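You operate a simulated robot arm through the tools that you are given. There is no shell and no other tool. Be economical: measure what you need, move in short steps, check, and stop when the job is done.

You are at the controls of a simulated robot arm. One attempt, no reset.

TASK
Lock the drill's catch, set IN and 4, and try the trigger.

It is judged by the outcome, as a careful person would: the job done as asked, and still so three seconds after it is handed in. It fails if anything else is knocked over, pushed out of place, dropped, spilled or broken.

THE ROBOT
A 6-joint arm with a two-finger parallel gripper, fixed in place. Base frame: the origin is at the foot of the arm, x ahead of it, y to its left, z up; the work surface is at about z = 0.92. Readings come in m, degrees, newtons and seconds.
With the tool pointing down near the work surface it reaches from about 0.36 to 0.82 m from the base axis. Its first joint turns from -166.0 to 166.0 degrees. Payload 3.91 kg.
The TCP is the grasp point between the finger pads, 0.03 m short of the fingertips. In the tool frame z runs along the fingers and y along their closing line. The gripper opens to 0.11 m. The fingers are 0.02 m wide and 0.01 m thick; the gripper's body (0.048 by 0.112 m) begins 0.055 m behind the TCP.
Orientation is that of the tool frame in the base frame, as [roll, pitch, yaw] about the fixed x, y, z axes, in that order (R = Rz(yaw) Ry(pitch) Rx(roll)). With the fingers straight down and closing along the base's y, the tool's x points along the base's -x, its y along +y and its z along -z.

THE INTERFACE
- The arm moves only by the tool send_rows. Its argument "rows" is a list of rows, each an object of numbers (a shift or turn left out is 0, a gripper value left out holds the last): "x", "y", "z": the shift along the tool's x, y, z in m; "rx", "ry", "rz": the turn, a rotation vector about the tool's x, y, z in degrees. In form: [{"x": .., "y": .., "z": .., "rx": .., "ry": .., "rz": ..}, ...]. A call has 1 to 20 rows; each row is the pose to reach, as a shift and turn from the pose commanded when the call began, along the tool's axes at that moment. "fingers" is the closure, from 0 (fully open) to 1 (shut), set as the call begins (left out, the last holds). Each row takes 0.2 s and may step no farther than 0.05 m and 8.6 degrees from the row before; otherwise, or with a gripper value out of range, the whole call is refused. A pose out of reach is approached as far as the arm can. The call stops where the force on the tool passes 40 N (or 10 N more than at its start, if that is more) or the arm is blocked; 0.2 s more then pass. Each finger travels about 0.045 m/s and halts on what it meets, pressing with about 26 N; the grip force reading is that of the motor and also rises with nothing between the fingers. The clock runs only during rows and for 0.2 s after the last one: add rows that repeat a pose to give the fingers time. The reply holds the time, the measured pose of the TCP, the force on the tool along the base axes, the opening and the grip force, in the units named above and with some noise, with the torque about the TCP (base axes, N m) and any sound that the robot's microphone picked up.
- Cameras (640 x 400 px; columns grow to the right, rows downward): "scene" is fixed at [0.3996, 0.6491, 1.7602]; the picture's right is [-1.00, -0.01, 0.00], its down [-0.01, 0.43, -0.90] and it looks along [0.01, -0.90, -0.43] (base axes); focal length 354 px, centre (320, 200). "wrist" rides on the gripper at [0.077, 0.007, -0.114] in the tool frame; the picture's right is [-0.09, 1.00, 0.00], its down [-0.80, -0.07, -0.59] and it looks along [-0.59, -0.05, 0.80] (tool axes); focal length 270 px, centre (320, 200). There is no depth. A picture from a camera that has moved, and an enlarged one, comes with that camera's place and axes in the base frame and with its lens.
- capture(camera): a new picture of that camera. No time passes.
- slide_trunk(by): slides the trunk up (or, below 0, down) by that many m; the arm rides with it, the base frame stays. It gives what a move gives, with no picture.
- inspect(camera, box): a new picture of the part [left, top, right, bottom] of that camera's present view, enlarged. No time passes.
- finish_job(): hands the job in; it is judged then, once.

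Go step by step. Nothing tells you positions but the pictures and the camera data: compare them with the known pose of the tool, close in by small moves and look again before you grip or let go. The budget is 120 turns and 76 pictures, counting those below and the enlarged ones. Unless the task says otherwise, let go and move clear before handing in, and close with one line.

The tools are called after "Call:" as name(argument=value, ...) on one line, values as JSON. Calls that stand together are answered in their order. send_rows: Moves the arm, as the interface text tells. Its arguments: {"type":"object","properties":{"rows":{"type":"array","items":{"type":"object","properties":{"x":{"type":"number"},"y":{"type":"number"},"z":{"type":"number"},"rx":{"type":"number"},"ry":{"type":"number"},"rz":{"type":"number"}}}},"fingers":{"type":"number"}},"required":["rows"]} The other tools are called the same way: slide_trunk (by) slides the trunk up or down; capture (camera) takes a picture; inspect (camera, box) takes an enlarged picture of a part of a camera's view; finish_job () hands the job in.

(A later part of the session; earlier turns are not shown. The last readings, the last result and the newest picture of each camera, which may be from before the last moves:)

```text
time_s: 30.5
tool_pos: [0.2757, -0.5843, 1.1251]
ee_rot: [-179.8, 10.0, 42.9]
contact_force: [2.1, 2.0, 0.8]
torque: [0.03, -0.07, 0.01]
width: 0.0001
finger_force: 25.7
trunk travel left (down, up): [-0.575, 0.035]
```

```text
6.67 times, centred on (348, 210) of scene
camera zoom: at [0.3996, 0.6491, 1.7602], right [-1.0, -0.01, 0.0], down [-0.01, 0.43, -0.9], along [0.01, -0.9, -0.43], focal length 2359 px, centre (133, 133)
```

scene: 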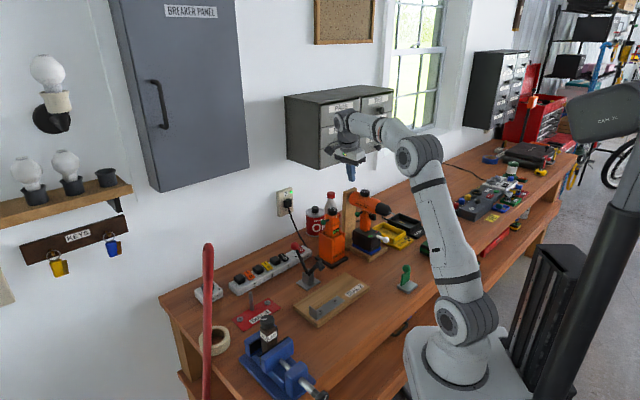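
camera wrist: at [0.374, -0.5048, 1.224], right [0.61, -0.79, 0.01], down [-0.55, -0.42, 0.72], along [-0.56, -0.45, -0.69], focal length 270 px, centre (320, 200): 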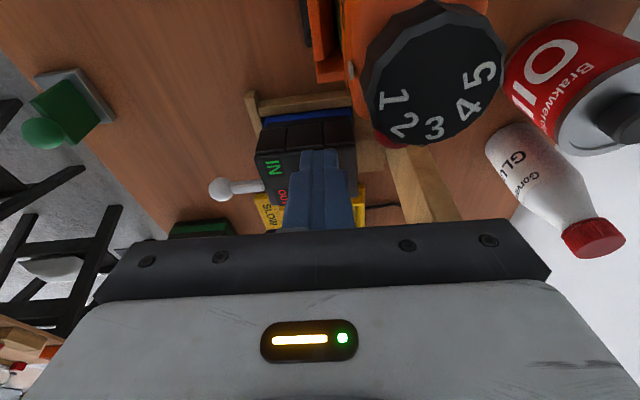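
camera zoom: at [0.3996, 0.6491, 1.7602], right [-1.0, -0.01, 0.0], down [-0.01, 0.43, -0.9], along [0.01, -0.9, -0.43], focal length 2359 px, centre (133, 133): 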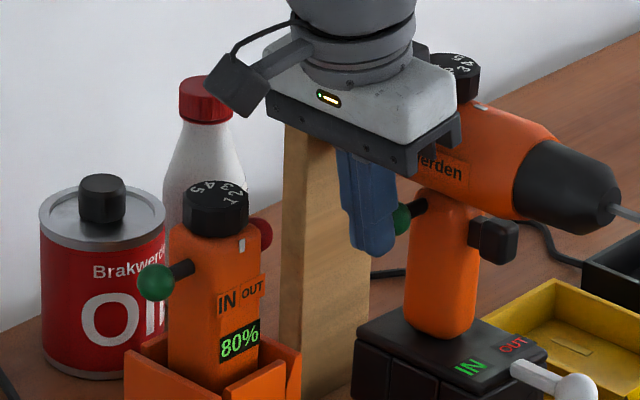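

Pushing from one side only tips the whole drill (about 3 N), so I stop. I'll back off and instead pinch: one finger on the green ball, the other on the handle below the trigger, approaching horizontally from the front.

Call:
send_rows(rows=[{"x": 0.0315, "z": -0.0056}, {"x": 0.0243, "z": -0.0462}, {"x": 0.0171, "z": -0.0868}, {"x": 0.01, "z": -0.1274}, {"x": 0.0028, "z": -0.168}])

Call:
send_rows(rows=[{"ry": 5}, {"ry": 10}])

Call:
inspect(camera="scene", box=[315, 180, 411, 240])

```text
time_s: 31.7
tool_pos: [0.2982, -0.5621, 1.2882]
ee_rot: [-179.9, 9.9, 42.8]
contact_force: [0.5, -0.8, 0.0]
torque: [0.01, 0.01, -0.02]
width: 0.0
finger_force: 26.1
trunk travel left (down, up): [-0.575, 0.035]
```

```text
time_s: 32.3
tool_pos: [0.2989, -0.5634, 1.2876]
ee_rot: [180.0, -0.2, 42.9]
contact_force: [-0.1, 0.4, -0.2]
torque: [0.0, 0.03, 0.05]
width: 0.0
finger_force: 26.7
trunk travel left (down, up): [-0.575, 0.035]
```

```text
6.67 times, centred on (363, 210) of scene
camera zoom: at [0.3996, 0.6491, 1.7602], right [-1.0, -0.01, 0.0], down [-0.01, 0.43, -0.9], along [0.01, -0.9, -0.43], focal length 2359 px, centre (33, 133)
```

zoom: 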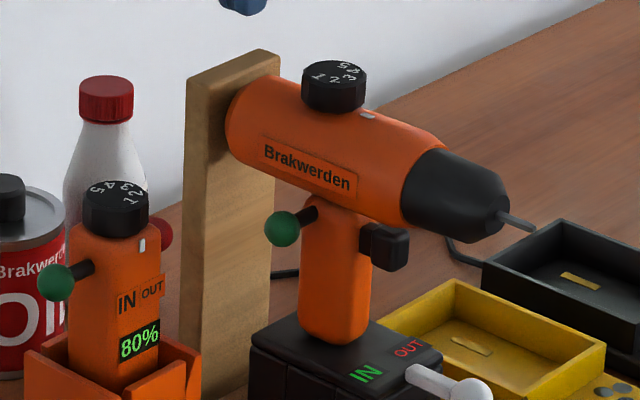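

The drill righted itself. Now moving around to the front and reorienting.

Call:
send_rows(rows=[{"x": 0, "y": -0.04, "rz": 0}, {"x": -0.01, "y": -0.08, "rz": -8}, {"x": -0.02, "y": -0.12, "rz": -16}, {"x": -0.035, "y": -0.15, "rz": -24}, {"x": -0.05, "y": -0.175, "rz": -32}, {"x": -0.065, "y": -0.19, "rz": -40}, {"x": -0.0775, "y": -0.2005, "rz": -48}, {"x": -0.0775, "y": -0.2005, "rz": -56}, {"x": -0.0775, "y": -0.2005, "rz": -64}, {"x": -0.0775, "y": -0.2005, "rz": -72}, {"x": -0.0775, "y": -0.2005, "rz": -80}, {"x": -0.0775, "y": -0.2005, "rz": -88}, {"x": -0.0775, "y": -0.2005, "rz": -90}])

Call:
send_rows(rows=[{"ry": -8}, {"ry": -16}, {"ry": -24}, {"ry": -32}, {"ry": -40}, {"ry": -48}, {"ry": -56}, {"ry": -64}, {"ry": -72}, {"ry": -80}, {"ry": -88}, {"ry": -90}], fingers=0)

```text
time_s: 35.1
tool_pos: [0.1063, -0.4692, 1.2893]
ee_rot: [179.9, -0.2, 133.0]
contact_force: [-0.4, -0.4, -0.2]
torque: [0.0, 0.0, 0.05]
width: 0.0
finger_force: 26.2
trunk travel left (down, up): [-0.575, 0.035]
```

```text
time_s: 37.7
tool_pos: [0.1056, -0.469, 1.2897]
ee_rot: [55.2, 89.9, 8.1]
contact_force: [0.1, -0.1, -0.3]
torque: [-0.06, -0.05, 0.01]
width: 0.11
finger_force: 0.1
trunk travel left (down, up): [-0.575, 0.035]
```

Call:
send_rows(rows=[{"rz": 7.5}, {"rz": 15}, {"rz": 22.5}, {"rz": 30}])

Call:
send_rows(rows=[{"x": 0.0355, "y": -0.0205}, {"x": 0.071, "y": -0.041}, {"x": 0.1065, "y": -0.0615}, {"x": 0.142, "y": -0.082}, {"x": 0.1775, "y": -0.1025}])

Call:
capture(camera="wrist")

Call:
inspect(camera="scene", box=[330, 180, 458, 260])

```text
time_s: 38.7
tool_pos: [0.1056, -0.469, 1.2902]
ee_rot: [90.0, 59.7, 42.9]
contact_force: [-0.1, 0.4, 0.5]
torque: [0.02, -0.04, 0.03]
width: 0.11
finger_force: 0.0
trunk travel left (down, up): [-0.575, 0.035]
```

```text
time_s: 39.9
tool_pos: [0.1065, -0.4684, 1.0832]
ee_rot: [90.1, 59.9, 43.0]
contact_force: [-0.3, -0.3, 0.5]
torque: [-0.01, -0.01, 0.02]
width: 0.1099
finger_force: 0.0
trunk travel left (down, up): [-0.575, 0.035]
```

```text
32 pictures are left
camera wrist: at [0.0603, -0.3557, 1.0198], right [0.6, 0.56, 0.58], down [-0.74, 0.12, 0.66], along [0.3, -0.82, 0.49], focal length 270 px, centre (320, 200)
```

wrist: 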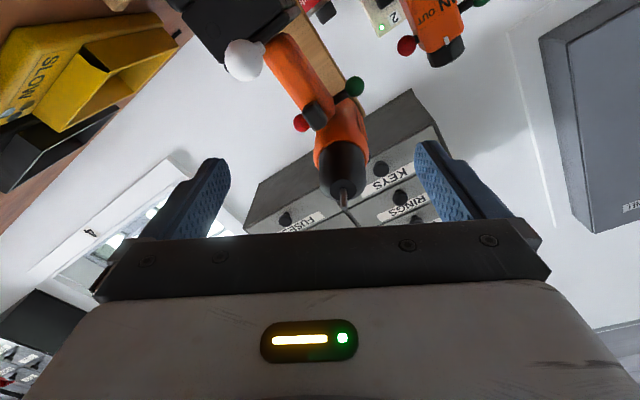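

```text
5.00 times, centred on (394, 220) of scene
camera zoom: at [0.3996, 0.6491, 1.7602], right [-1.0, -0.01, 0.0], down [-0.01, 0.43, -0.9], along [0.01, -0.9, -0.43], focal length 1769 px, centre (-50, 100)
```

zoom: 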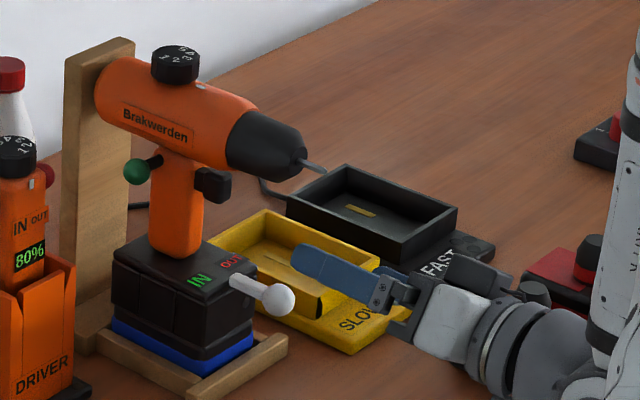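

Everything lines up with my estimates. I'll advance 10 cm along the drill axis and check clearances.

Call:
send_rows(rows=[{"z": 0.04}, {"z": 0.08}, {"z": 0.11}])

Call:
capture(camera="wrist")

Call:
inspect(camera="scene", box=[330, 190, 426, 250])

```text
time_s: 40.7
tool_pos: [0.1816, -0.5489, 1.0852]
ee_rot: [90.1, 59.8, 43.1]
contact_force: [1.2, 0.1, -0.2]
torque: [-0.01, 0.0, -0.01]
width: 0.1099
finger_force: 0.1
trunk travel left (down, up): [-0.575, 0.035]
```

```text
30 pictures are left
camera wrist: at [0.136, -0.4366, 1.0221], right [0.6, 0.56, 0.58], down [-0.74, 0.12, 0.66], along [0.3, -0.82, 0.49], focal length 270 px, centre (320, 200)
```

wrist: 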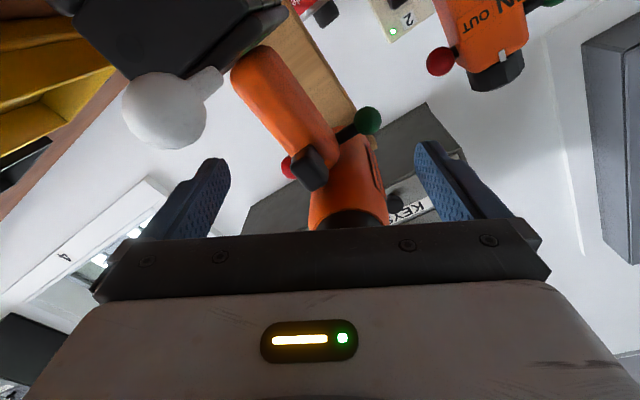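

```text
6.67 times, centred on (378, 220) of scene
camera zoom: at [0.3996, 0.6491, 1.7602], right [-1.0, -0.01, 0.0], down [-0.01, 0.43, -0.9], along [0.01, -0.9, -0.43], focal length 2359 px, centre (-67, 67)
```

zoom: 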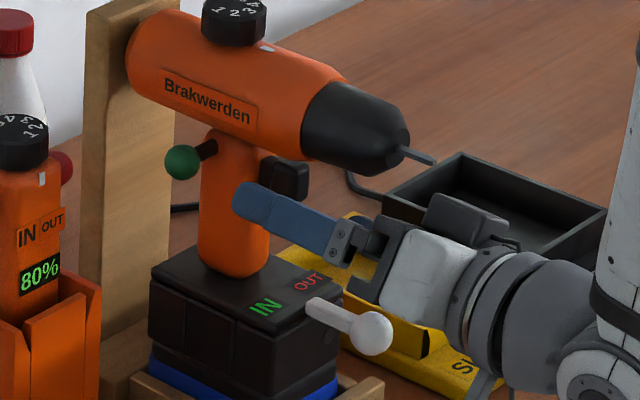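

Call:
send_rows(rows=[{"z": 0.025}, {"z": 0.05}, {"z": 0.074}])

Call:
capture(camera="wrist")

Call:
inspect(camera="scene", box=[330, 190, 426, 250])

```text
time_s: 41.4
tool_pos: [0.2179, -0.5887, 1.0785]
ee_rot: [91.6, 59.3, 44.0]
contact_force: [-0.1, 0.6, -1.1]
torque: [-0.07, -0.07, -0.06]
width: 0.11
finger_force: 0.1
trunk travel left (down, up): [-0.575, 0.035]
stopped in row 3: the force on the tool passed its limit at 62 N (the readings are from after the stop); the commanded pose is now the measured one
```

```text
28 pictures are left
camera wrist: at [0.1725, -0.4746, 1.0173], right [0.6, 0.55, 0.58], down [-0.74, 0.11, 0.66], along [0.29, -0.83, 0.47], focal length 270 px, centre (320, 200)
```

wrist: 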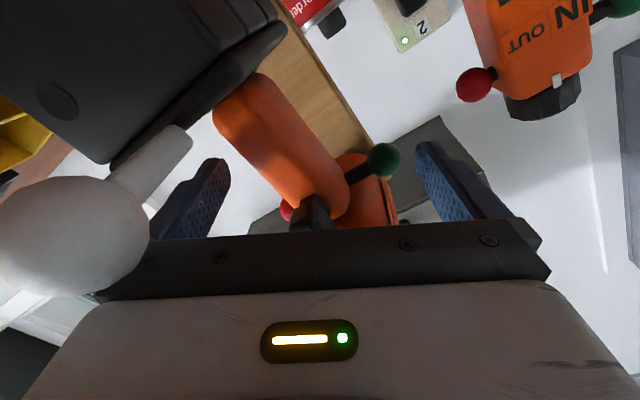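

```text
6.67 times, centred on (378, 220) of scene
camera zoom: at [0.3996, 0.6491, 1.7602], right [-1.0, -0.01, 0.0], down [-0.01, 0.43, -0.9], along [0.01, -0.9, -0.43], focal length 2359 px, centre (-67, 67)
```

zoom: 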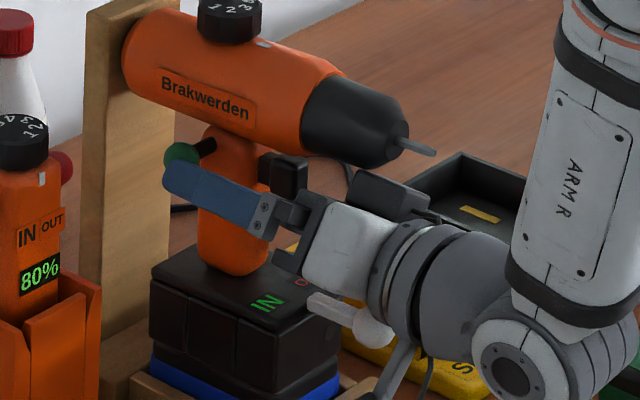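

Something on the gripper's upper side touched the chuck underside; nothing appears displaced. I'll retreat and come in with a 22° yaw from the IN side so the gripper body clears the chuck.

Call:
send_rows(rows=[{"z": -0.03}, {"z": -0.07}, {"z": -0.11}])

Call:
send_rows(rows=[{"x": 0.007, "y": 0.016, "z": 0.003, "rx": 6.35, "ry": -3.67}, {"x": 0.014, "y": 0.032, "z": 0.006, "rx": 12.7, "ry": -7.33}, {"x": 0.0206, "y": 0.0486, "z": 0.009, "rx": 19.05, "ry": -11}])

Call:
capture(camera="wrist")

Call:
inspect(camera="scene", box=[330, 190, 426, 250])

```text
time_s: 42.2
tool_pos: [0.1408, -0.5072, 1.0813]
ee_rot: [91.2, 59.4, 43.6]
contact_force: [0.3, 0.1, -0.3]
torque: [0.01, 0.0, -0.02]
width: 0.1099
finger_force: 0.1
trunk travel left (down, up): [-0.575, 0.035]
```

```text
time_s: 43.0
tool_pos: [0.1596, -0.4814, 1.0889]
ee_rot: [91.4, 59.6, 22.6]
contact_force: [-0.4, 0.5, -0.3]
torque: [-0.01, 0.0, 0.05]
width: 0.1098
finger_force: 0.1
out of reach, approached as far as the arm can: row 3
trunk travel left (down, up): [-0.575, 0.035]
```

```text
26 pictures are left
camera wrist: at [0.1588, -0.3584, 1.0274], right [0.76, 0.29, 0.58], down [-0.65, 0.38, 0.66], along [-0.03, -0.88, 0.47], focal length 270 px, centre (320, 200)
```

wrist: 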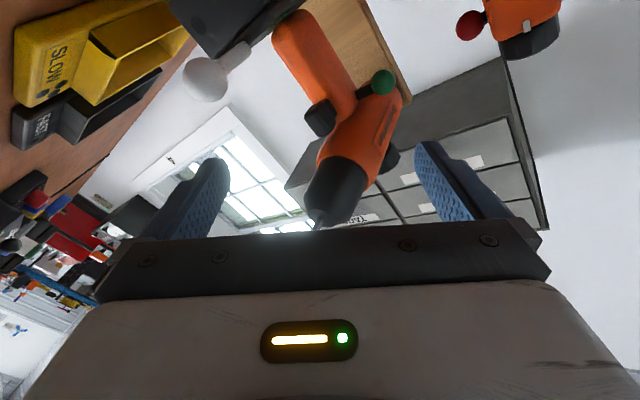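

```text
6.67 times, centred on (378, 220) of scene
camera zoom: at [0.3996, 0.6491, 1.7602], right [-1.0, -0.01, 0.0], down [-0.01, 0.43, -0.9], along [0.01, -0.9, -0.43], focal length 2359 px, centre (-67, 67)
```

zoom: 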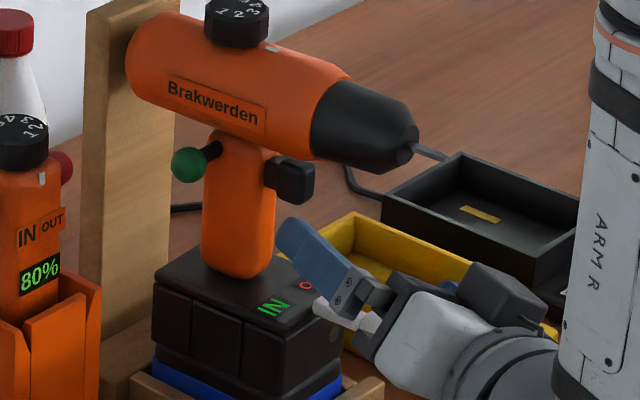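

Slightly out of reach at this standoff; further in should be reachable. I'll take a small forward step and see where the pose is referenced.

Call:
send_rows(rows=[{"z": 0.02}, {"z": 0.02}])

```text
time_s: 43.6
tool_pos: [0.1613, -0.5007, 1.0875]
ee_rot: [91.5, 59.7, 22.3]
contact_force: [0.1, 0.1, 0.6]
torque: [0.0, 0.02, 0.03]
width: 0.1104
finger_force: 0.1
out of reach, approached as far as the arm can: row 1, 2
trunk travel left (down, up): [-0.575, 0.035]
```

Call:
send_rows(rows=[{"z": 0.02}, {"z": 0.04}, {"z": 0.04}])

Call:
inspect(camera="scene", box=[330, 180, 458, 260])

```text
time_s: 44.4
tool_pos: [0.1652, -0.5374, 1.0882]
ee_rot: [91.5, 59.6, 22.5]
contact_force: [-0.9, 0.4, 0.6]
torque: [0.02, 0.01, 0.04]
width: 0.1101
finger_force: 0.0
out of reach, approached as far as the arm can: row 1, 2, 3
trunk travel left (down, up): [-0.575, 0.035]
```

```text
5.00 times, centred on (394, 220) of scene
camera zoom: at [0.3996, 0.6491, 1.7602], right [-1.0, -0.01, 0.0], down [-0.01, 0.43, -0.9], along [0.01, -0.9, -0.43], focal length 1769 px, centre (-50, 100)
```

zoom: 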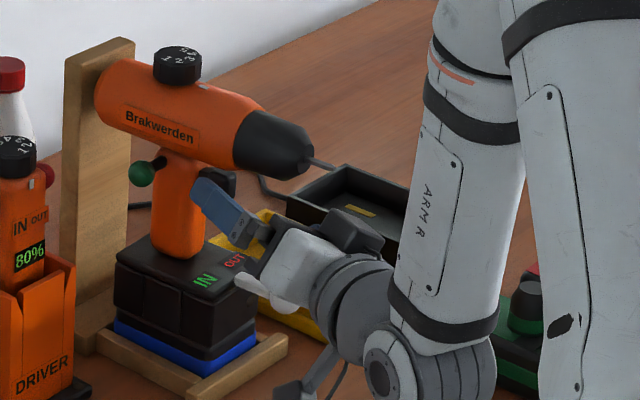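

The inner reach limit (arm folded) blocks this pose; lowering the trunk will unfold the arm. I'll retreat, raise the tool, then slide the trunk down about 0.2 m.

Call:
send_rows(rows=[{"z": -0.04}, {"z": -0.08}, {"x": -0.0346, "y": 0.02, "z": -0.08}, {"x": -0.0692, "y": 0.04, "z": -0.08}, {"x": -0.1038, "y": 0.06, "z": -0.08}, {"x": -0.1384, "y": 0.08, "z": -0.08}, {"x": -0.173, "y": 0.1, "z": -0.08}])

```text
time_s: 46.0
tool_pos: [0.1365, -0.4675, 1.2891]
ee_rot: [91.6, 59.8, 22.0]
contact_force: [-0.4, -0.2, 0.4]
torque: [0.0, 0.0, 0.01]
width: 0.11
finger_force: 0.1
out of reach, approached as far as the arm can: row 2, 3, 4, 5
trunk travel left (down, up): [-0.575, 0.035]
```

Call:
slide_trunk(by=-0.2)

```text
time_s: 48.2
tool_pos: [0.1364, -0.4682, 1.088]
ee_rot: [91.5, 59.8, 21.8]
contact_force: [-0.5, 0.2, -0.2]
torque: [-0.03, -0.04, 0.01]
width: 0.1098
finger_force: 0.0
trunk travel left (down, up): [-0.375, 0.235]
```

Call:
send_rows(rows=[{"x": 0.012, "y": 0.018, "z": 0.0145}, {"x": 0.0242, "y": 0.0359, "z": 0.029}])

Call:
capture(camera="wrist")

```text
time_s: 48.8
tool_pos: [0.178, -0.4805, 1.0866]
ee_rot: [91.7, 59.8, 22.4]
contact_force: [-0.6, -0.3, -1.3]
torque: [-0.01, -0.03, -0.02]
width: 0.1102
finger_force: 0.1
out of reach, approached as far as the arm can: row 2
trunk travel left (down, up): [-0.375, 0.235]
```

```text
23 pictures are left
camera wrist: at [0.1772, -0.3581, 1.0253], right [0.76, 0.29, 0.58], down [-0.64, 0.38, 0.66], along [-0.03, -0.88, 0.47], focal length 270 px, centre (320, 200)
```

wrist: 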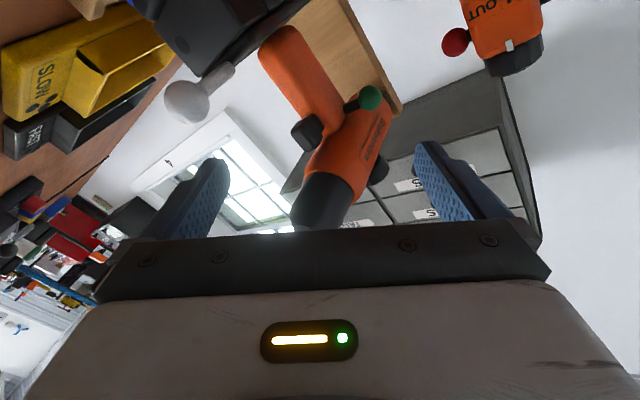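

Call:
send_rows(rows=[{"z": 0.02}, {"z": 0.04}])

```text
time_s: 49.4
tool_pos: [0.1841, -0.5205, 1.0872]
ee_rot: [91.7, 59.7, 22.4]
contact_force: [-0.6, 0.3, -0.4]
torque: [-0.01, -0.03, -0.02]
width: 0.1099
finger_force: 0.1
out of reach, approached as far as the arm can: row 1, 2
trunk travel left (down, up): [-0.375, 0.235]
```

Call:
send_rows(rows=[{"x": 0.0057, "y": 0.0028, "z": 0.0087, "rx": -1.1, "ry": 0.6}, {"x": 0.0114, "y": 0.0057, "z": 0.0174, "rx": -2.2, "ry": 1.25}, {"x": 0.0114, "y": 0.0057, "z": 0.0174, "rx": -2.2, "ry": 1.25}])

```text
time_s: 50.2
tool_pos: [0.2005, -0.5318, 1.081]
ee_rot: [91.4, 59.6, 24.4]
contact_force: [-0.7, 0.7, 0.3]
torque: [0.01, 0.03, 0.03]
width: 0.1102
finger_force: 0.0
trunk travel left (down, up): [-0.375, 0.235]
```

On the planned line now. Advancing in short steps with force checks.

Call:
send_rows(rows=[{"z": 0.014}, {"z": 0.027}, {"z": 0.04}])

Call:
capture(camera="wrist")

Call:
inspect(camera="scene", box=[330, 190, 426, 250])

```text
time_s: 51.0
tool_pos: [0.2165, -0.5688, 1.0792]
ee_rot: [91.5, 59.8, 24.6]
contact_force: [-0.5, 0.1, -0.1]
torque: [-0.02, 0.0, -0.02]
width: 0.1101
finger_force: 0.1
trunk travel left (down, up): [-0.375, 0.235]
```

```text
22 pictures are left
camera wrist: at [0.2114, -0.4461, 1.0178], right [0.75, 0.32, 0.58], down [-0.66, 0.35, 0.66], along [0.01, -0.88, 0.47], focal length 270 px, centre (320, 200)
```

wrist: 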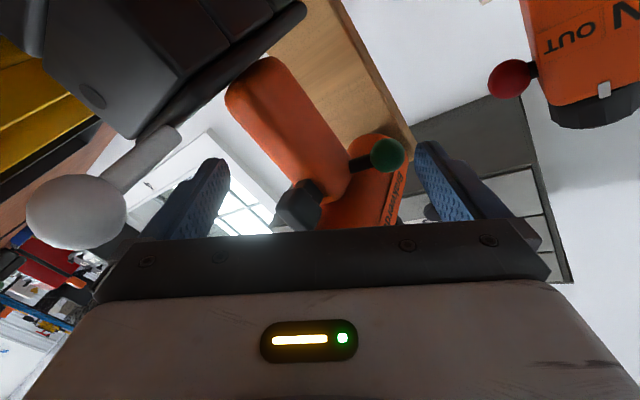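

```text
6.67 times, centred on (378, 220) of scene
camera zoom: at [0.3996, 0.6491, 1.7602], right [-1.0, -0.01, 0.0], down [-0.01, 0.43, -0.9], along [0.01, -0.9, -0.43], focal length 2359 px, centre (-67, 67)
```

zoom: 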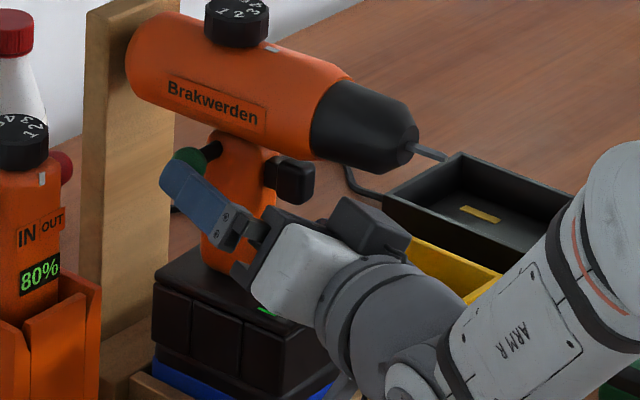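

Call:
send_rows(rows=[{"z": 0.008}, {"z": 0.016}, {"z": 0.024}])

Call:
capture(camera="wrist")

Call:
inspect(camera="scene", box=[340, 195, 404, 235])

```text
time_s: 51.8
tool_pos: [0.2261, -0.5898, 1.0812]
ee_rot: [91.6, 59.6, 25.0]
contact_force: [-0.2, 0.6, 0.0]
torque: [0.03, 0.0, 0.01]
width: 0.11
finger_force: 0.0
trunk travel left (down, up): [-0.375, 0.235]
```

```text
20 pictures are left
camera wrist: at [0.2199, -0.4682, 1.0186], right [0.75, 0.32, 0.58], down [-0.66, 0.35, 0.66], along [0.01, -0.88, 0.47], focal length 270 px, centre (320, 200)
```

wrist: 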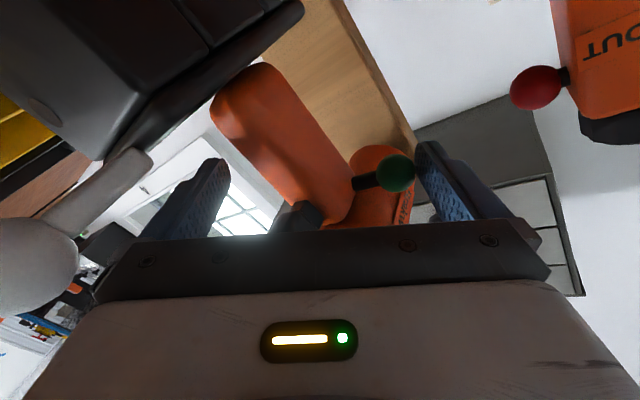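

```text
10.00 times, centred on (372, 215) of scene
camera zoom: at [0.3996, 0.6491, 1.7602], right [-1.0, -0.01, 0.0], down [-0.01, 0.43, -0.9], along [0.01, -0.9, -0.43], focal length 3538 px, centre (-200, 50)
```

zoom: 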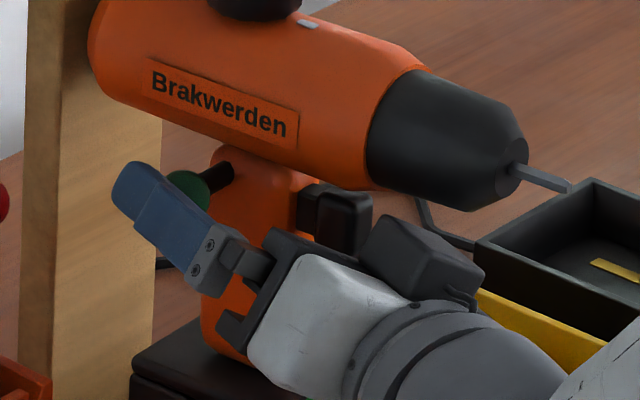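

The ball lies between the fingers near the IN finger's tip, and the handle is between them. I'll close gradually to squeeze the bolt in.

Call:
send_rows(rows=[{}, {}, {}, {}], fingers=0.3)

Call:
send_rows(rows=[{}, {}, {}, {}], fingers=0.45)

Call:
capture(camera="wrist")

Call:
inspect(camera="scene", box=[340, 195, 404, 235])

```text
time_s: 52.8
tool_pos: [0.2257, -0.5909, 1.0809]
ee_rot: [91.4, 59.7, 24.7]
contact_force: [-5.4, -7.5, 5.8]
torque: [-0.5, 0.64, -0.06]
width: 0.0849
finger_force: 26.4
trunk travel left (down, up): [-0.375, 0.235]
```

```text
time_s: 53.8
tool_pos: [0.2255, -0.5919, 1.0804]
ee_rot: [91.5, 59.6, 24.9]
contact_force: [-5.8, -8.2, 7.4]
torque: [-0.54, 0.82, 0.02]
width: 0.0849
finger_force: 25.7
trunk travel left (down, up): [-0.375, 0.235]
```

```text
18 pictures are left
camera wrist: at [0.219, -0.4685, 1.0191], right [0.75, 0.32, 0.58], down [-0.66, 0.35, 0.66], along [0.01, -0.88, 0.47], focal length 270 px, centre (320, 200)
```

wrist: 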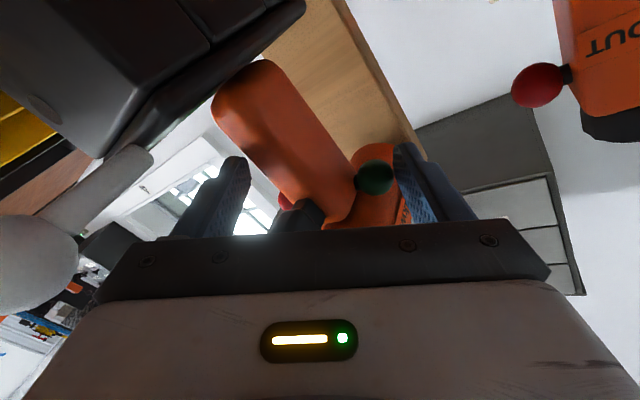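

```text
10.00 times, centred on (372, 215) of scene
camera zoom: at [0.3996, 0.6491, 1.7602], right [-1.0, -0.01, 0.0], down [-0.01, 0.43, -0.9], along [0.01, -0.9, -0.43], focal length 3538 px, centre (-200, 50)
```

zoom: 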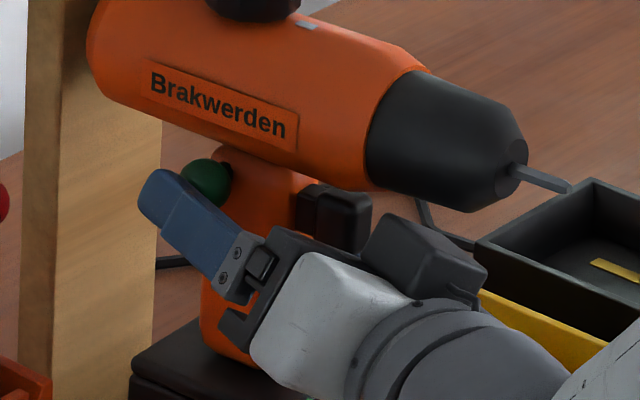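

The green ball is now pressed against the handle and the red one stands out on the other side; the drill stayed put. I'll open and retreat along the approach.

Call:
send_rows(rows=[{}, {}, {}, {"z": -0.03}, {"z": -0.07}, {"z": -0.1}], fingers=0)

Call:
inspect(camera="wrist", box=[240, 0, 440, 200])

```text
time_s: 55.2
tool_pos: [0.185, -0.4984, 1.082]
ee_rot: [91.4, 59.6, 24.4]
contact_force: [0.3, 0.3, -0.5]
torque: [0.0, 0.0, 0.0]
width: 0.11
finger_force: 0.0
trunk travel left (down, up): [-0.375, 0.235]
```

```text
2.00 times, centred on (340, 100) of wrist
camera zoom: at [0.1812, -0.3758, 1.0196], right [0.75, 0.31, 0.58], down [-0.66, 0.36, 0.66], along [0.0, -0.88, 0.47], focal length 541 px, centre (280, 400)
```

zoom: 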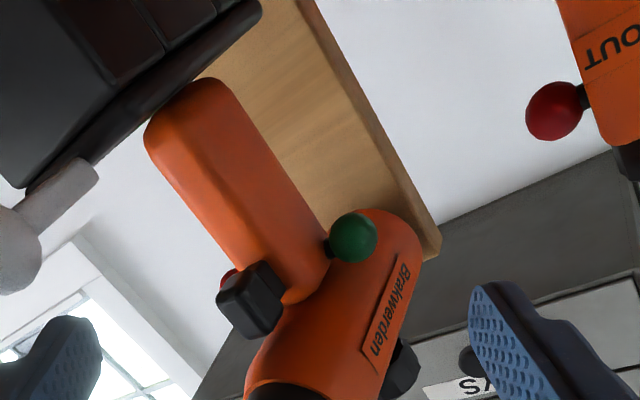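

Call:
inspect(camera="scene", box=[350, 200, 382, 220])

```text
16.00 times, centred on (366, 210) of scene
camera zoom: at [0.3996, 0.6491, 1.7602], right [-1.0, -0.01, 0.0], down [-0.01, 0.43, -0.9], along [0.01, -0.9, -0.43], focal length 5662 px, centre (-416, 40)
```

zoom: 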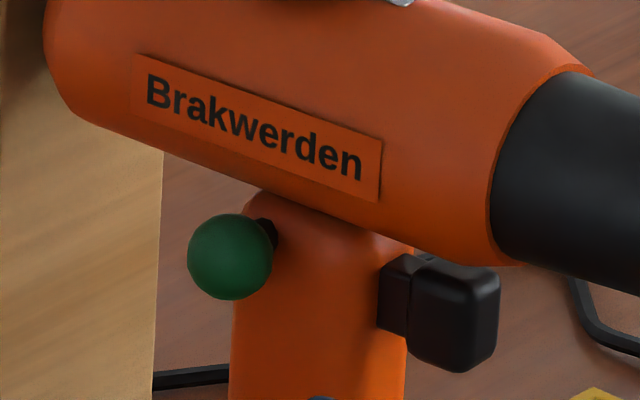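

The bolt moved about 9 mm but by my geometry that's only around mid-stroke (~20 mm total), so it needs more. I'll re-enter on the same line, pinch, and shift slightly toward -w so the IN finger carries the load.

Call:
send_rows(rows=[{"z": 0.035}, {"z": 0.07}, {"z": 0.086}, {"z": 0.1}])

Call:
send_rows(rows=[{}, {}, {}, {}], fingers=0.6)

Call:
send_rows(rows=[{"x": -0.001, "y": -0.0018}, {"x": -0.002, "y": -0.0035}, {"x": -0.003, "y": -0.0052}, {"x": -0.004, "y": -0.007}, {"x": -0.004, "y": -0.007}])

```text
time_s: 56.2
tool_pos: [0.2258, -0.5895, 1.0774]
ee_rot: [91.6, 59.6, 25.0]
contact_force: [-0.5, 0.8, -0.3]
torque: [-0.01, 0.06, -0.01]
width: 0.1098
finger_force: 0.1
trunk travel left (down, up): [-0.375, 0.235]
```

```text
time_s: 57.2
tool_pos: [0.2257, -0.5916, 1.0793]
ee_rot: [91.5, 59.7, 24.8]
contact_force: [-0.9, -4.2, 0.9]
torque: [-0.31, 0.74, 0.04]
width: 0.0857
finger_force: 25.9
trunk travel left (down, up): [-0.375, 0.235]
```

```text
time_s: 58.4
tool_pos: [0.2207, -0.5934, 1.082]
ee_rot: [90.7, 59.8, 24.0]
contact_force: [10.6, -2.9, 18.9]
torque: [-0.65, 0.24, 0.35]
width: 0.0834
finger_force: 26.5
trunk travel left (down, up): [-0.375, 0.235]
```

Call:
inspect(camera="scene", box=[340, 190, 404, 230])

Call:
inspect(camera="wrist", box=[170, 90, 470, 240])

```text
10.00 times, centred on (372, 210) of scene
camera zoom: at [0.3996, 0.6491, 1.7602], right [-1.0, -0.01, 0.0], down [-0.01, 0.43, -0.9], along [0.01, -0.9, -0.43], focal length 3538 px, centre (-200, 100)
```

zoom: 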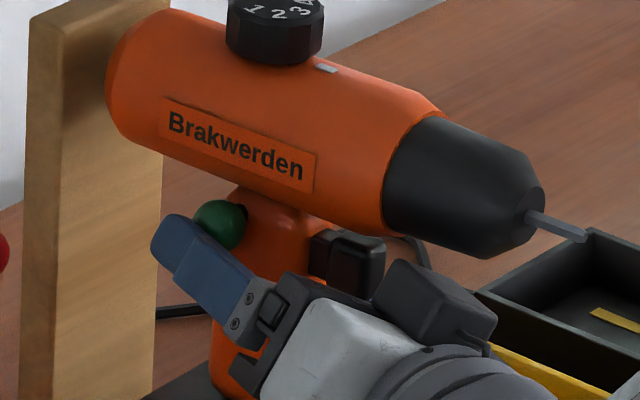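

```text
2.13 times, centred on (320, 165) of wrist
camera zoom: at [0.215, -0.4716, 1.0193], right [0.75, 0.32, 0.58], down [-0.66, 0.36, 0.66], along [0.0, -0.88, 0.48], focal length 577 px, centre (320, 275)
```

zoom: 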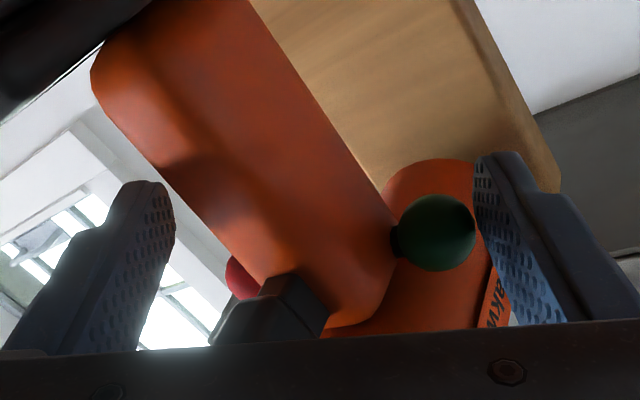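

The visible rod gap at green (~3 mm) now equals red's original gap, and a 26 N pinch doesn't move it further, so the bolt is at its end stop. I'll shift back, release and retreat.

Call:
send_rows(rows=[{"x": 0.002, "y": 0.0035}, {"x": 0.004, "y": 0.007}, {"x": 0.004, "y": 0.007}])

Call:
send_rows(rows=[{}, {}, {}, {"z": -0.03}, {"z": -0.07}, {"z": -0.11}], fingers=0)

Call:
inspect(camera="scene", box=[330, 180, 426, 240])

```text
time_s: 59.2
tool_pos: [0.2239, -0.5918, 1.0792]
ee_rot: [91.5, 59.6, 24.7]
contact_force: [-4.0, -8.8, 14.3]
torque: [-1.45, 2.5, 0.05]
width: 0.085
finger_force: 25.8
trunk travel left (down, up): [-0.375, 0.235]
```

```text
time_s: 60.6
tool_pos: [0.1825, -0.4874, 1.0802]
ee_rot: [91.3, 59.7, 24.3]
contact_force: [-0.1, -0.3, 0.5]
torque: [0.0, 0.0, -0.04]
width: 0.1101
finger_force: 0.2
trunk travel left (down, up): [-0.375, 0.235]
```

```text
6.67 times, centred on (378, 210) of scene
camera zoom: at [0.3996, 0.6491, 1.7602], right [-1.0, -0.01, 0.0], down [-0.01, 0.43, -0.9], along [0.01, -0.9, -0.43], focal length 2359 px, centre (-67, 133)
```

zoom: 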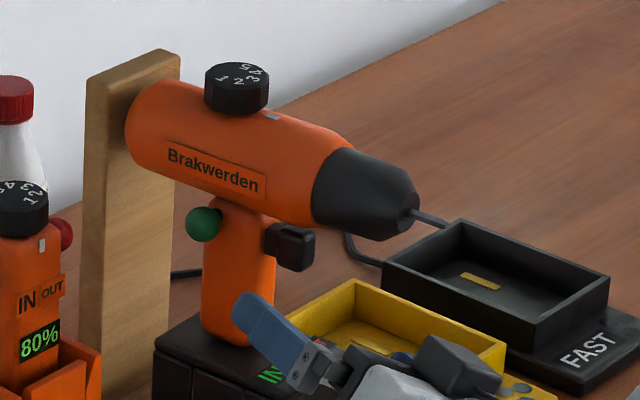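

The drill is back upright with green in, red out. Next the dial: I'll raise, return the tool to vertical and look at the dial from above.

Call:
send_rows(rows=[{"x": -0.036, "y": 0.021, "z": -0.01}, {"x": -0.072, "y": 0.042, "z": -0.02, "rz": -5}, {"x": -0.108, "y": 0.063, "z": -0.02, "rz": -12}, {"x": -0.144, "y": 0.083, "z": -0.02, "rz": -18}, {"x": -0.18, "y": 0.104, "z": -0.02, "rz": -24}, {"x": -0.2165, "y": 0.125, "z": -0.02, "rz": -30}], fingers=0.2)

Call:
send_rows(rows=[{"ry": 8.5}, {"ry": 17}, {"ry": 25.5}, {"ry": 34}, {"ry": 42.5}, {"ry": 51}, {"ry": 59.5}, {"ry": 68}, {"ry": 76.5}, {"ry": 85}, {"ry": 90}])

Call:
send_rows(rows=[{"rz": -8.5}, {"rz": -17}, {"rz": -25.5}, {"rz": -34}, {"rz": -42}])

```text
time_s: 62.0
tool_pos: [0.173, -0.4762, 1.3341]
ee_rot: [158.2, 89.2, 91.4]
contact_force: [-0.5, 1.3, 0.7]
torque: [-0.01, -0.01, -0.01]
width: 0.0882
finger_force: 0.2
trunk travel left (down, up): [-0.375, 0.235]
```

```text
time_s: 64.4
tool_pos: [0.1742, -0.464, 1.3019]
ee_rot: [179.7, -0.6, 113.3]
contact_force: [-0.1, -0.3, 0.3]
torque: [-0.03, -0.02, 0.01]
width: 0.088
finger_force: 0.2
out of reach, approached as far as the arm can: row 10, 11
trunk travel left (down, up): [-0.375, 0.235]
```

```text
time_s: 65.6
tool_pos: [0.1712, -0.4625, 1.302]
ee_rot: [179.4, -0.3, 155.3]
contact_force: [-0.3, 0.6, 0.0]
torque: [0.0, 0.03, 0.0]
width: 0.0881
finger_force: 0.2
trunk travel left (down, up): [-0.375, 0.235]
```

Call:
send_rows(rows=[{"x": -0.032, "y": -0.032}, {"x": -0.064, "y": -0.064}, {"x": -0.096, "y": -0.096}, {"x": -0.1272, "y": -0.1281}, {"x": -0.1272, "y": -0.1281}])

Call:
inspect(camera="wrist", box=[220, 100, 420, 225])

```text
time_s: 66.8
tool_pos: [0.2169, -0.5605, 1.2359]
ee_rot: [179.4, -0.2, 155.1]
contact_force: [-0.9, 0.2, -0.9]
torque: [0.01, 0.0, 0.01]
width: 0.088
finger_force: 0.0
out of reach, approached as far as the arm can: row 1, 2, 3, 4, 5
trunk travel left (down, up): [-0.375, 0.235]
```

```text
3.20 times, centred on (320, 162) of wrist
camera zoom: at [0.149, -0.5249, 1.3509], right [0.5, 0.87, 0.01], down [0.7, -0.41, 0.59], along [0.52, -0.29, -0.81], focal length 865 px, centre (320, 320)
```

zoom: 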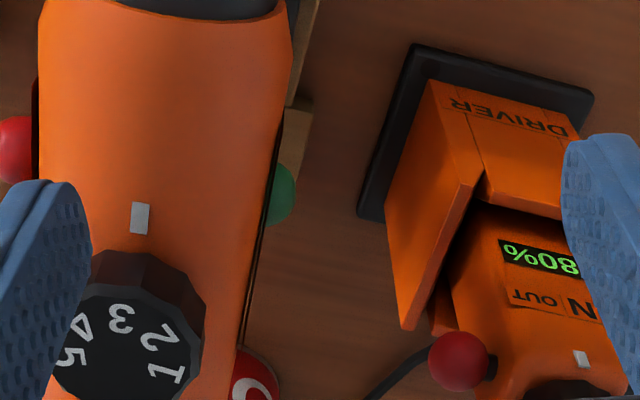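

With the trunk lowered, the height is at its limit, so I'll raise the trunk back. The dial reads 3 at the mark; numbers are spaced about 55°, so 4 needs a clockwise turn (from above).

Call:
slide_trunk(by=0.15)

```text
time_s: 68.5
tool_pos: [0.2168, -0.5609, 1.3858]
ee_rot: [179.4, -0.2, 155.2]
contact_force: [0.4, -1.1, 0.1]
torque: [0.01, 0.02, 0.0]
width: 0.0881
finger_force: 0.1
trunk travel left (down, up): [-0.525, 0.085]
```

Call:
send_rows(rows=[{}])

```text
time_s: 68.9
tool_pos: [0.2166, -0.5607, 1.386]
ee_rot: [179.5, -0.2, 155.2]
contact_force: [-0.5, 0.5, 0.0]
torque: [0.0, -0.02, 0.02]
width: 0.088
finger_force: 0.0
trunk travel left (down, up): [-0.525, 0.085]
```

The commanded pose equals the measured one. Now I move over the dial at z≈1.30.

Call:
send_rows(rows=[{"x": -0.014, "y": -0.018, "z": 0.03}, {"x": -0.029, "y": -0.035, "z": 0.06}, {"x": -0.0433, "y": -0.0528, "z": 0.086}])

Call:
inspect(camera="wrist", box=[220, 80, 420, 230])

```text
time_s: 69.7
tool_pos: [0.2349, -0.6279, 1.2995]
ee_rot: [179.4, -0.1, 155.2]
contact_force: [0.5, -0.8, -0.1]
torque: [0.03, 0.02, -0.04]
width: 0.088
finger_force: 0.1
trunk travel left (down, up): [-0.525, 0.085]
```

```text
2.67 times, centred on (320, 155) of wrist
camera zoom: at [0.1663, -0.5922, 1.4138], right [0.5, 0.87, 0.01], down [0.7, -0.41, 0.59], along [0.52, -0.29, -0.81], focal length 721 px, centre (320, 320)
```

zoom: 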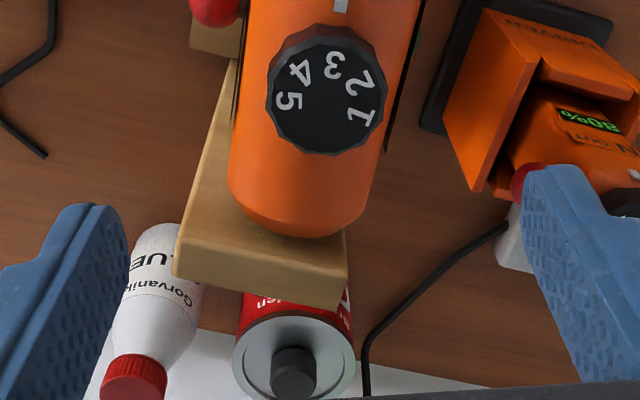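

The TCP is right over the dial. I'll descend to grip its top 11 mm, close, and check.

Call:
send_rows(rows=[{"z": 0.03}, {"z": 0.06}, {"z": 0.0875}, {"z": 0.0875}])

Call:
send_rows(rows=[{}, {}, {}, {}], fingers=0.75)

```text
time_s: 70.7
tool_pos: [0.2338, -0.6255, 1.2114]
ee_rot: [179.4, -0.1, 155.2]
contact_force: [-1.5, -0.4, -0.6]
torque: [0.0, 0.0, 0.01]
width: 0.088
finger_force: 0.1
trunk travel left (down, up): [-0.525, 0.085]
```

```text
time_s: 71.7
tool_pos: [0.2331, -0.6247, 1.2119]
ee_rot: [179.4, -0.2, 155.2]
contact_force: [0.8, 2.6, -0.3]
torque: [0.01, 0.01, 0.08]
width: 0.0374
finger_force: 26.0
trunk travel left (down, up): [-0.525, 0.085]
```

The dial is gripped at 37 mm. Turning clockwise (rz+) by 55° in small steps.

Call:
send_rows(rows=[{"rz": 5.5}, {"rz": 11}, {"rz": 16.5}, {"rz": 22}, {"rz": 27.5}, {"rz": 33}, {"rz": 38.5}, {"rz": 44}, {"rz": 49.5}, {"rz": 55}, {"rz": 55}])

Call:
inspect(camera="scene", box=[345, 180, 409, 220])

```text
time_s: 74.1
tool_pos: [0.2346, -0.6247, 1.2125]
ee_rot: [179.9, -0.6, 100.1]
contact_force: [1.4, 1.7, 2.0]
torque: [0.0, -0.29, 0.0]
width: 0.0376
finger_force: 25.9
trunk travel left (down, up): [-0.525, 0.085]
```

```text
10.00 times, centred on (377, 200) of scene
camera zoom: at [0.3996, 0.6491, 1.7602], right [-1.0, -0.01, 0.0], down [-0.01, 0.43, -0.9], along [0.01, -0.9, -0.43], focal length 3538 px, centre (-250, 200)
```

zoom: 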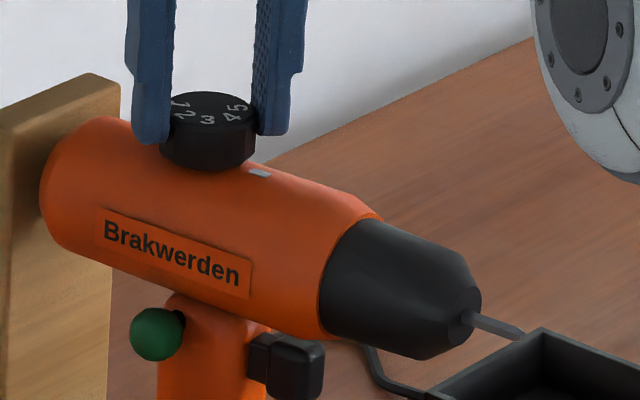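

The dial turned with 4 near the mark and the drill stayed. I'll release, rise and verify alignment.

Call:
send_rows(rows=[{}, {}, {}, {"z": -0.03}, {"z": -0.06}, {"z": -0.09}], fingers=0.2)

Call:
inspect(camera="wrist", box=[270, 70, 390, 145])

```text
time_s: 75.5
tool_pos: [0.234, -0.6281, 1.3017]
ee_rot: [179.8, -0.9, 100.2]
contact_force: [-0.2, 0.1, -0.1]
torque: [0.01, 0.01, 0.04]
width: 0.0882
finger_force: 0.0
trunk travel left (down, up): [-0.525, 0.085]
```

```text
5.33 times, centred on (330, 108) of wrist
camera zoom: at [0.2269, -0.5544, 1.4159], right [1.0, 0.09, 0.0], down [0.07, -0.81, 0.58], along [0.05, -0.58, -0.81], focal length 1442 px, centre (267, 693)
```

zoom: 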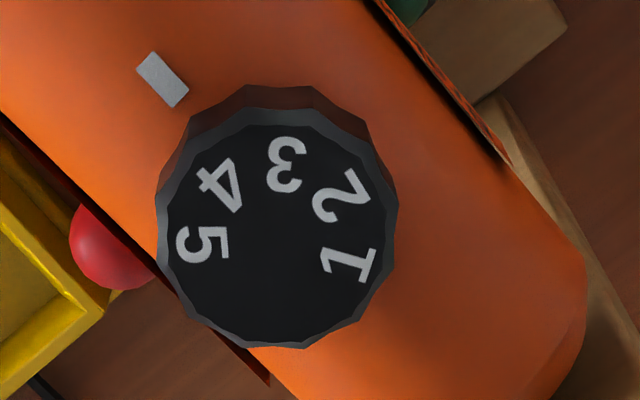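

The 4 lines up with the mark and the red end stands out on the far side. Now the trigger: I'll move to the front and turn the tool horizontal, fingers closed.

Call:
send_rows(rows=[{"x": 0.033, "y": -0.022, "rz": -6.6}, {"x": 0.066, "y": -0.044, "rz": -13.2}, {"x": 0.099, "y": -0.066, "rz": -19.8}, {"x": 0.132, "y": -0.088, "rz": -26.4}, {"x": 0.1637, "y": -0.1103, "rz": -33}], fingers=1)

Call:
send_rows(rows=[{"ry": -8.2}, {"ry": -16.4}, {"ry": -24.6}, {"ry": -32.8}, {"ry": -41}, {"ry": -49.2}, {"ry": -57.4}, {"ry": -65.6}, {"ry": -73.8}, {"ry": -82}, {"ry": -90}])

Call:
send_rows(rows=[{"rz": 8}, {"rz": 16}, {"rz": 24}, {"rz": 32}, {"rz": 40}])

```text
time_s: 76.7
tool_pos: [0.0978, -0.4846, 1.3029]
ee_rot: [179.5, -0.4, 133.3]
contact_force: [0.1, 0.4, 0.5]
torque: [-0.03, -0.04, 0.01]
width: 0.0002
finger_force: 17.8
trunk travel left (down, up): [-0.525, 0.085]
```

```text
time_s: 79.1
tool_pos: [0.0956, -0.485, 1.3029]
ee_rot: [122.6, 89.4, 75.6]
contact_force: [0.9, -0.3, 0.4]
torque: [0.03, 0.03, 0.02]
width: 0.0
finger_force: 25.8
trunk travel left (down, up): [-0.525, 0.085]
```

```text
time_s: 80.3
tool_pos: [0.0959, -0.4856, 1.3038]
ee_rot: [90.6, 49.4, 43.7]
contact_force: [-0.6, 0.5, -0.5]
torque: [0.0, -0.01, -0.02]
width: 0.0002
finger_force: 26.2
trunk travel left (down, up): [-0.525, 0.085]
```

Call:
send_rows(rows=[{"x": 0.0325, "y": -0.0273}, {"x": 0.065, "y": -0.0545}, {"x": 0.0975, "y": -0.0818}, {"x": 0.13, "y": -0.109}, {"x": 0.1624, "y": -0.1363}])

Call:
capture(camera="wrist")

Call:
inspect(camera="scene", box=[340, 190, 436, 250])

```text
time_s: 81.5
tool_pos: [0.0979, -0.4821, 1.0913]
ee_rot: [90.7, 49.4, 43.7]
contact_force: [-0.4, 0.7, -0.5]
torque: [0.0, 0.03, 0.01]
width: 0.0
finger_force: 25.9
trunk travel left (down, up): [-0.525, 0.085]
```

```text
7 pictures are left
camera wrist: at [0.0583, -0.3618, 1.039], right [0.51, 0.48, 0.71], down [-0.82, 0.04, 0.57], along [0.24, -0.88, 0.41], focal length 270 px, centre (320, 200)
```

wrist: 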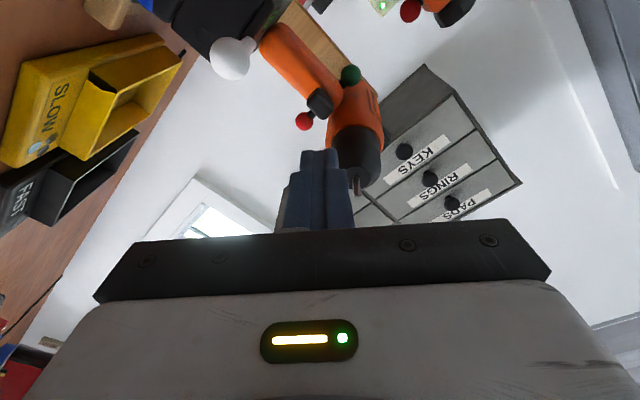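

```text
6.67 times, centred on (388, 220) of scene
camera zoom: at [0.3996, 0.6491, 1.7602], right [-1.0, -0.01, 0.0], down [-0.01, 0.43, -0.9], along [0.01, -0.9, -0.43], focal length 2359 px, centre (-133, 67)
```

zoom: 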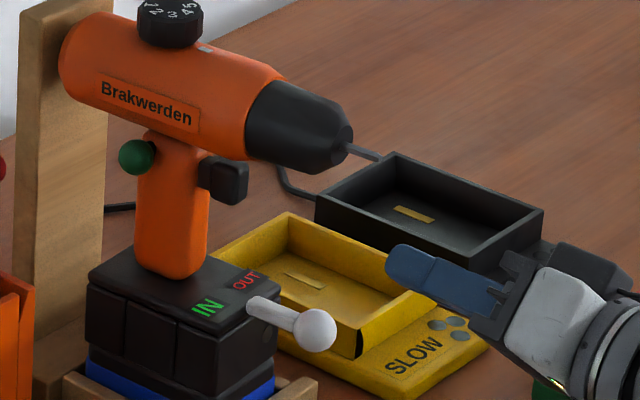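

The trigger is ~4 mm to the -w side of the finger line; I'll correct that and advance to just short of contact.

Call:
send_rows(rows=[{"x": -0.0026, "y": -0.0031, "z": 0.03}, {"x": -0.0026, "y": -0.0031, "z": 0.065}, {"x": -0.0026, "y": -0.0031, "z": 0.1}])

Call:
inspect(camera="scene", box=[345, 195, 409, 235])

```text
time_s: 82.3
tool_pos: [0.1606, -0.5584, 1.0911]
ee_rot: [90.7, 49.5, 43.7]
contact_force: [0.6, 0.1, 0.4]
torque: [0.01, -0.01, -0.04]
width: 0.0
finger_force: 25.8
trunk travel left (down, up): [-0.525, 0.085]
```

```text
10.00 times, centred on (377, 215) of scene
camera zoom: at [0.3996, 0.6491, 1.7602], right [-1.0, -0.01, 0.0], down [-0.01, 0.43, -0.9], along [0.01, -0.9, -0.43], focal length 3538 px, centre (-250, 50)
```

zoom: 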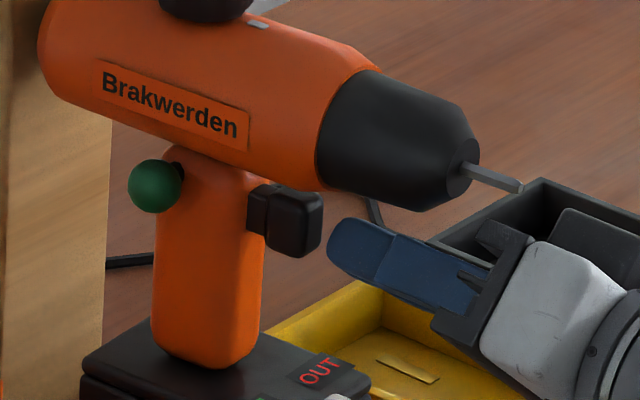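

Call:
send_rows(rows=[{"x": -0.0015, "y": 0.0013, "z": 0.005}, {"x": -0.0015, "y": 0.0013, "z": 0.009}, {"x": -0.0015, "y": 0.0013, "z": 0.013}, {"x": -0.0015, "y": 0.0013, "z": 0.016}])

```text
time_s: 83.3
tool_pos: [0.174, -0.5694, 1.0934]
ee_rot: [90.8, 49.5, 43.7]
contact_force: [0.0, 0.6, 0.9]
torque: [0.01, 0.03, -0.01]
width: 0.0
finger_force: 26.5
trunk travel left (down, up): [-0.525, 0.085]
```

Call:
send_rows(rows=[{"z": 0.002}, {"z": 0.004}, {"z": 0.006}, {"z": 0.008}, {"z": 0.008}])

```text
time_s: 84.5
tool_pos: [0.1785, -0.5737, 1.0914]
ee_rot: [90.7, 49.6, 43.8]
contact_force: [-2.2, 2.5, 0.0]
torque: [0.0, -0.01, 0.05]
width: 0.0
finger_force: 26.0
trunk travel left (down, up): [-0.525, 0.085]
```

Contact at about 3 N. I'll press on in small steps and listen.

Call:
send_rows(rows=[{"z": 0.002}, {"z": 0.004}, {"z": 0.006}, {"z": 0.006}, {"z": 0.006}])

Call:
inspect(camera="scene", box=[345, 195, 409, 235])

```text
time_s: 85.7
tool_pos: [0.1823, -0.5785, 1.0932]
ee_rot: [90.5, 49.5, 43.6]
contact_force: [-3.7, 3.9, 1.9]
torque: [0.0, -0.03, 0.04]
width: 0.0
finger_force: 26.1
trunk travel left (down, up): [-0.525, 0.085]
```

```text
10.00 times, centred on (377, 215) of scene
camera zoom: at [0.3996, 0.6491, 1.7602], right [-1.0, -0.01, 0.0], down [-0.01, 0.43, -0.9], along [0.01, -0.9, -0.43], focal length 3538 px, centre (-250, 50)
```

zoom: 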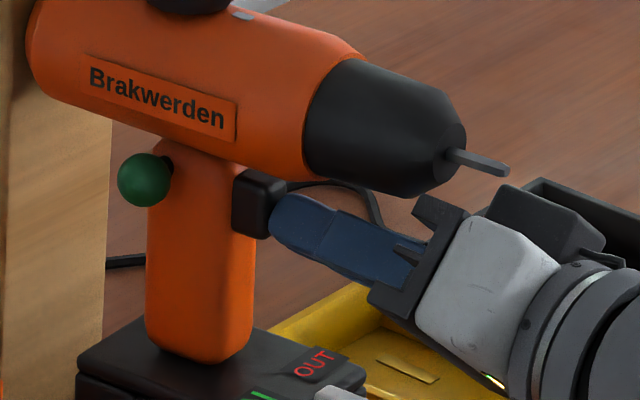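

The trigger is moving in while the drill leans back on its post. No sound yet; I'll press a bit further.

Call:
send_rows(rows=[{"z": 0.002}, {"z": 0.004}, {"z": 0.006}, {"z": 0.008}, {"z": 0.008}, {"z": 0.008}, {"z": 0.008}])

Call:
inspect(camera="scene", box=[335, 185, 415, 260])

```text
time_s: 87.3
tool_pos: [0.1863, -0.5813, 1.0926]
ee_rot: [90.6, 49.6, 43.6]
contact_force: [-17.1, 22.9, -4.4]
torque: [0.28, 0.27, 0.28]
width: 0.0001
finger_force: 26.5
trunk travel left (down, up): [-0.525, 0.085]
```

```text
5.33 times, centred on (375, 222) of scene
camera zoom: at [0.3996, 0.6491, 1.7602], right [-1.0, -0.01, 0.0], down [-0.01, 0.43, -0.9], along [0.01, -0.9, -0.43], focal length 1887 px, centre (27, 80)
```

zoom: 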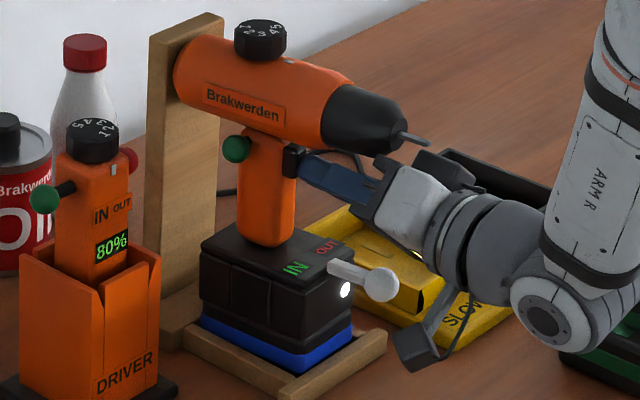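

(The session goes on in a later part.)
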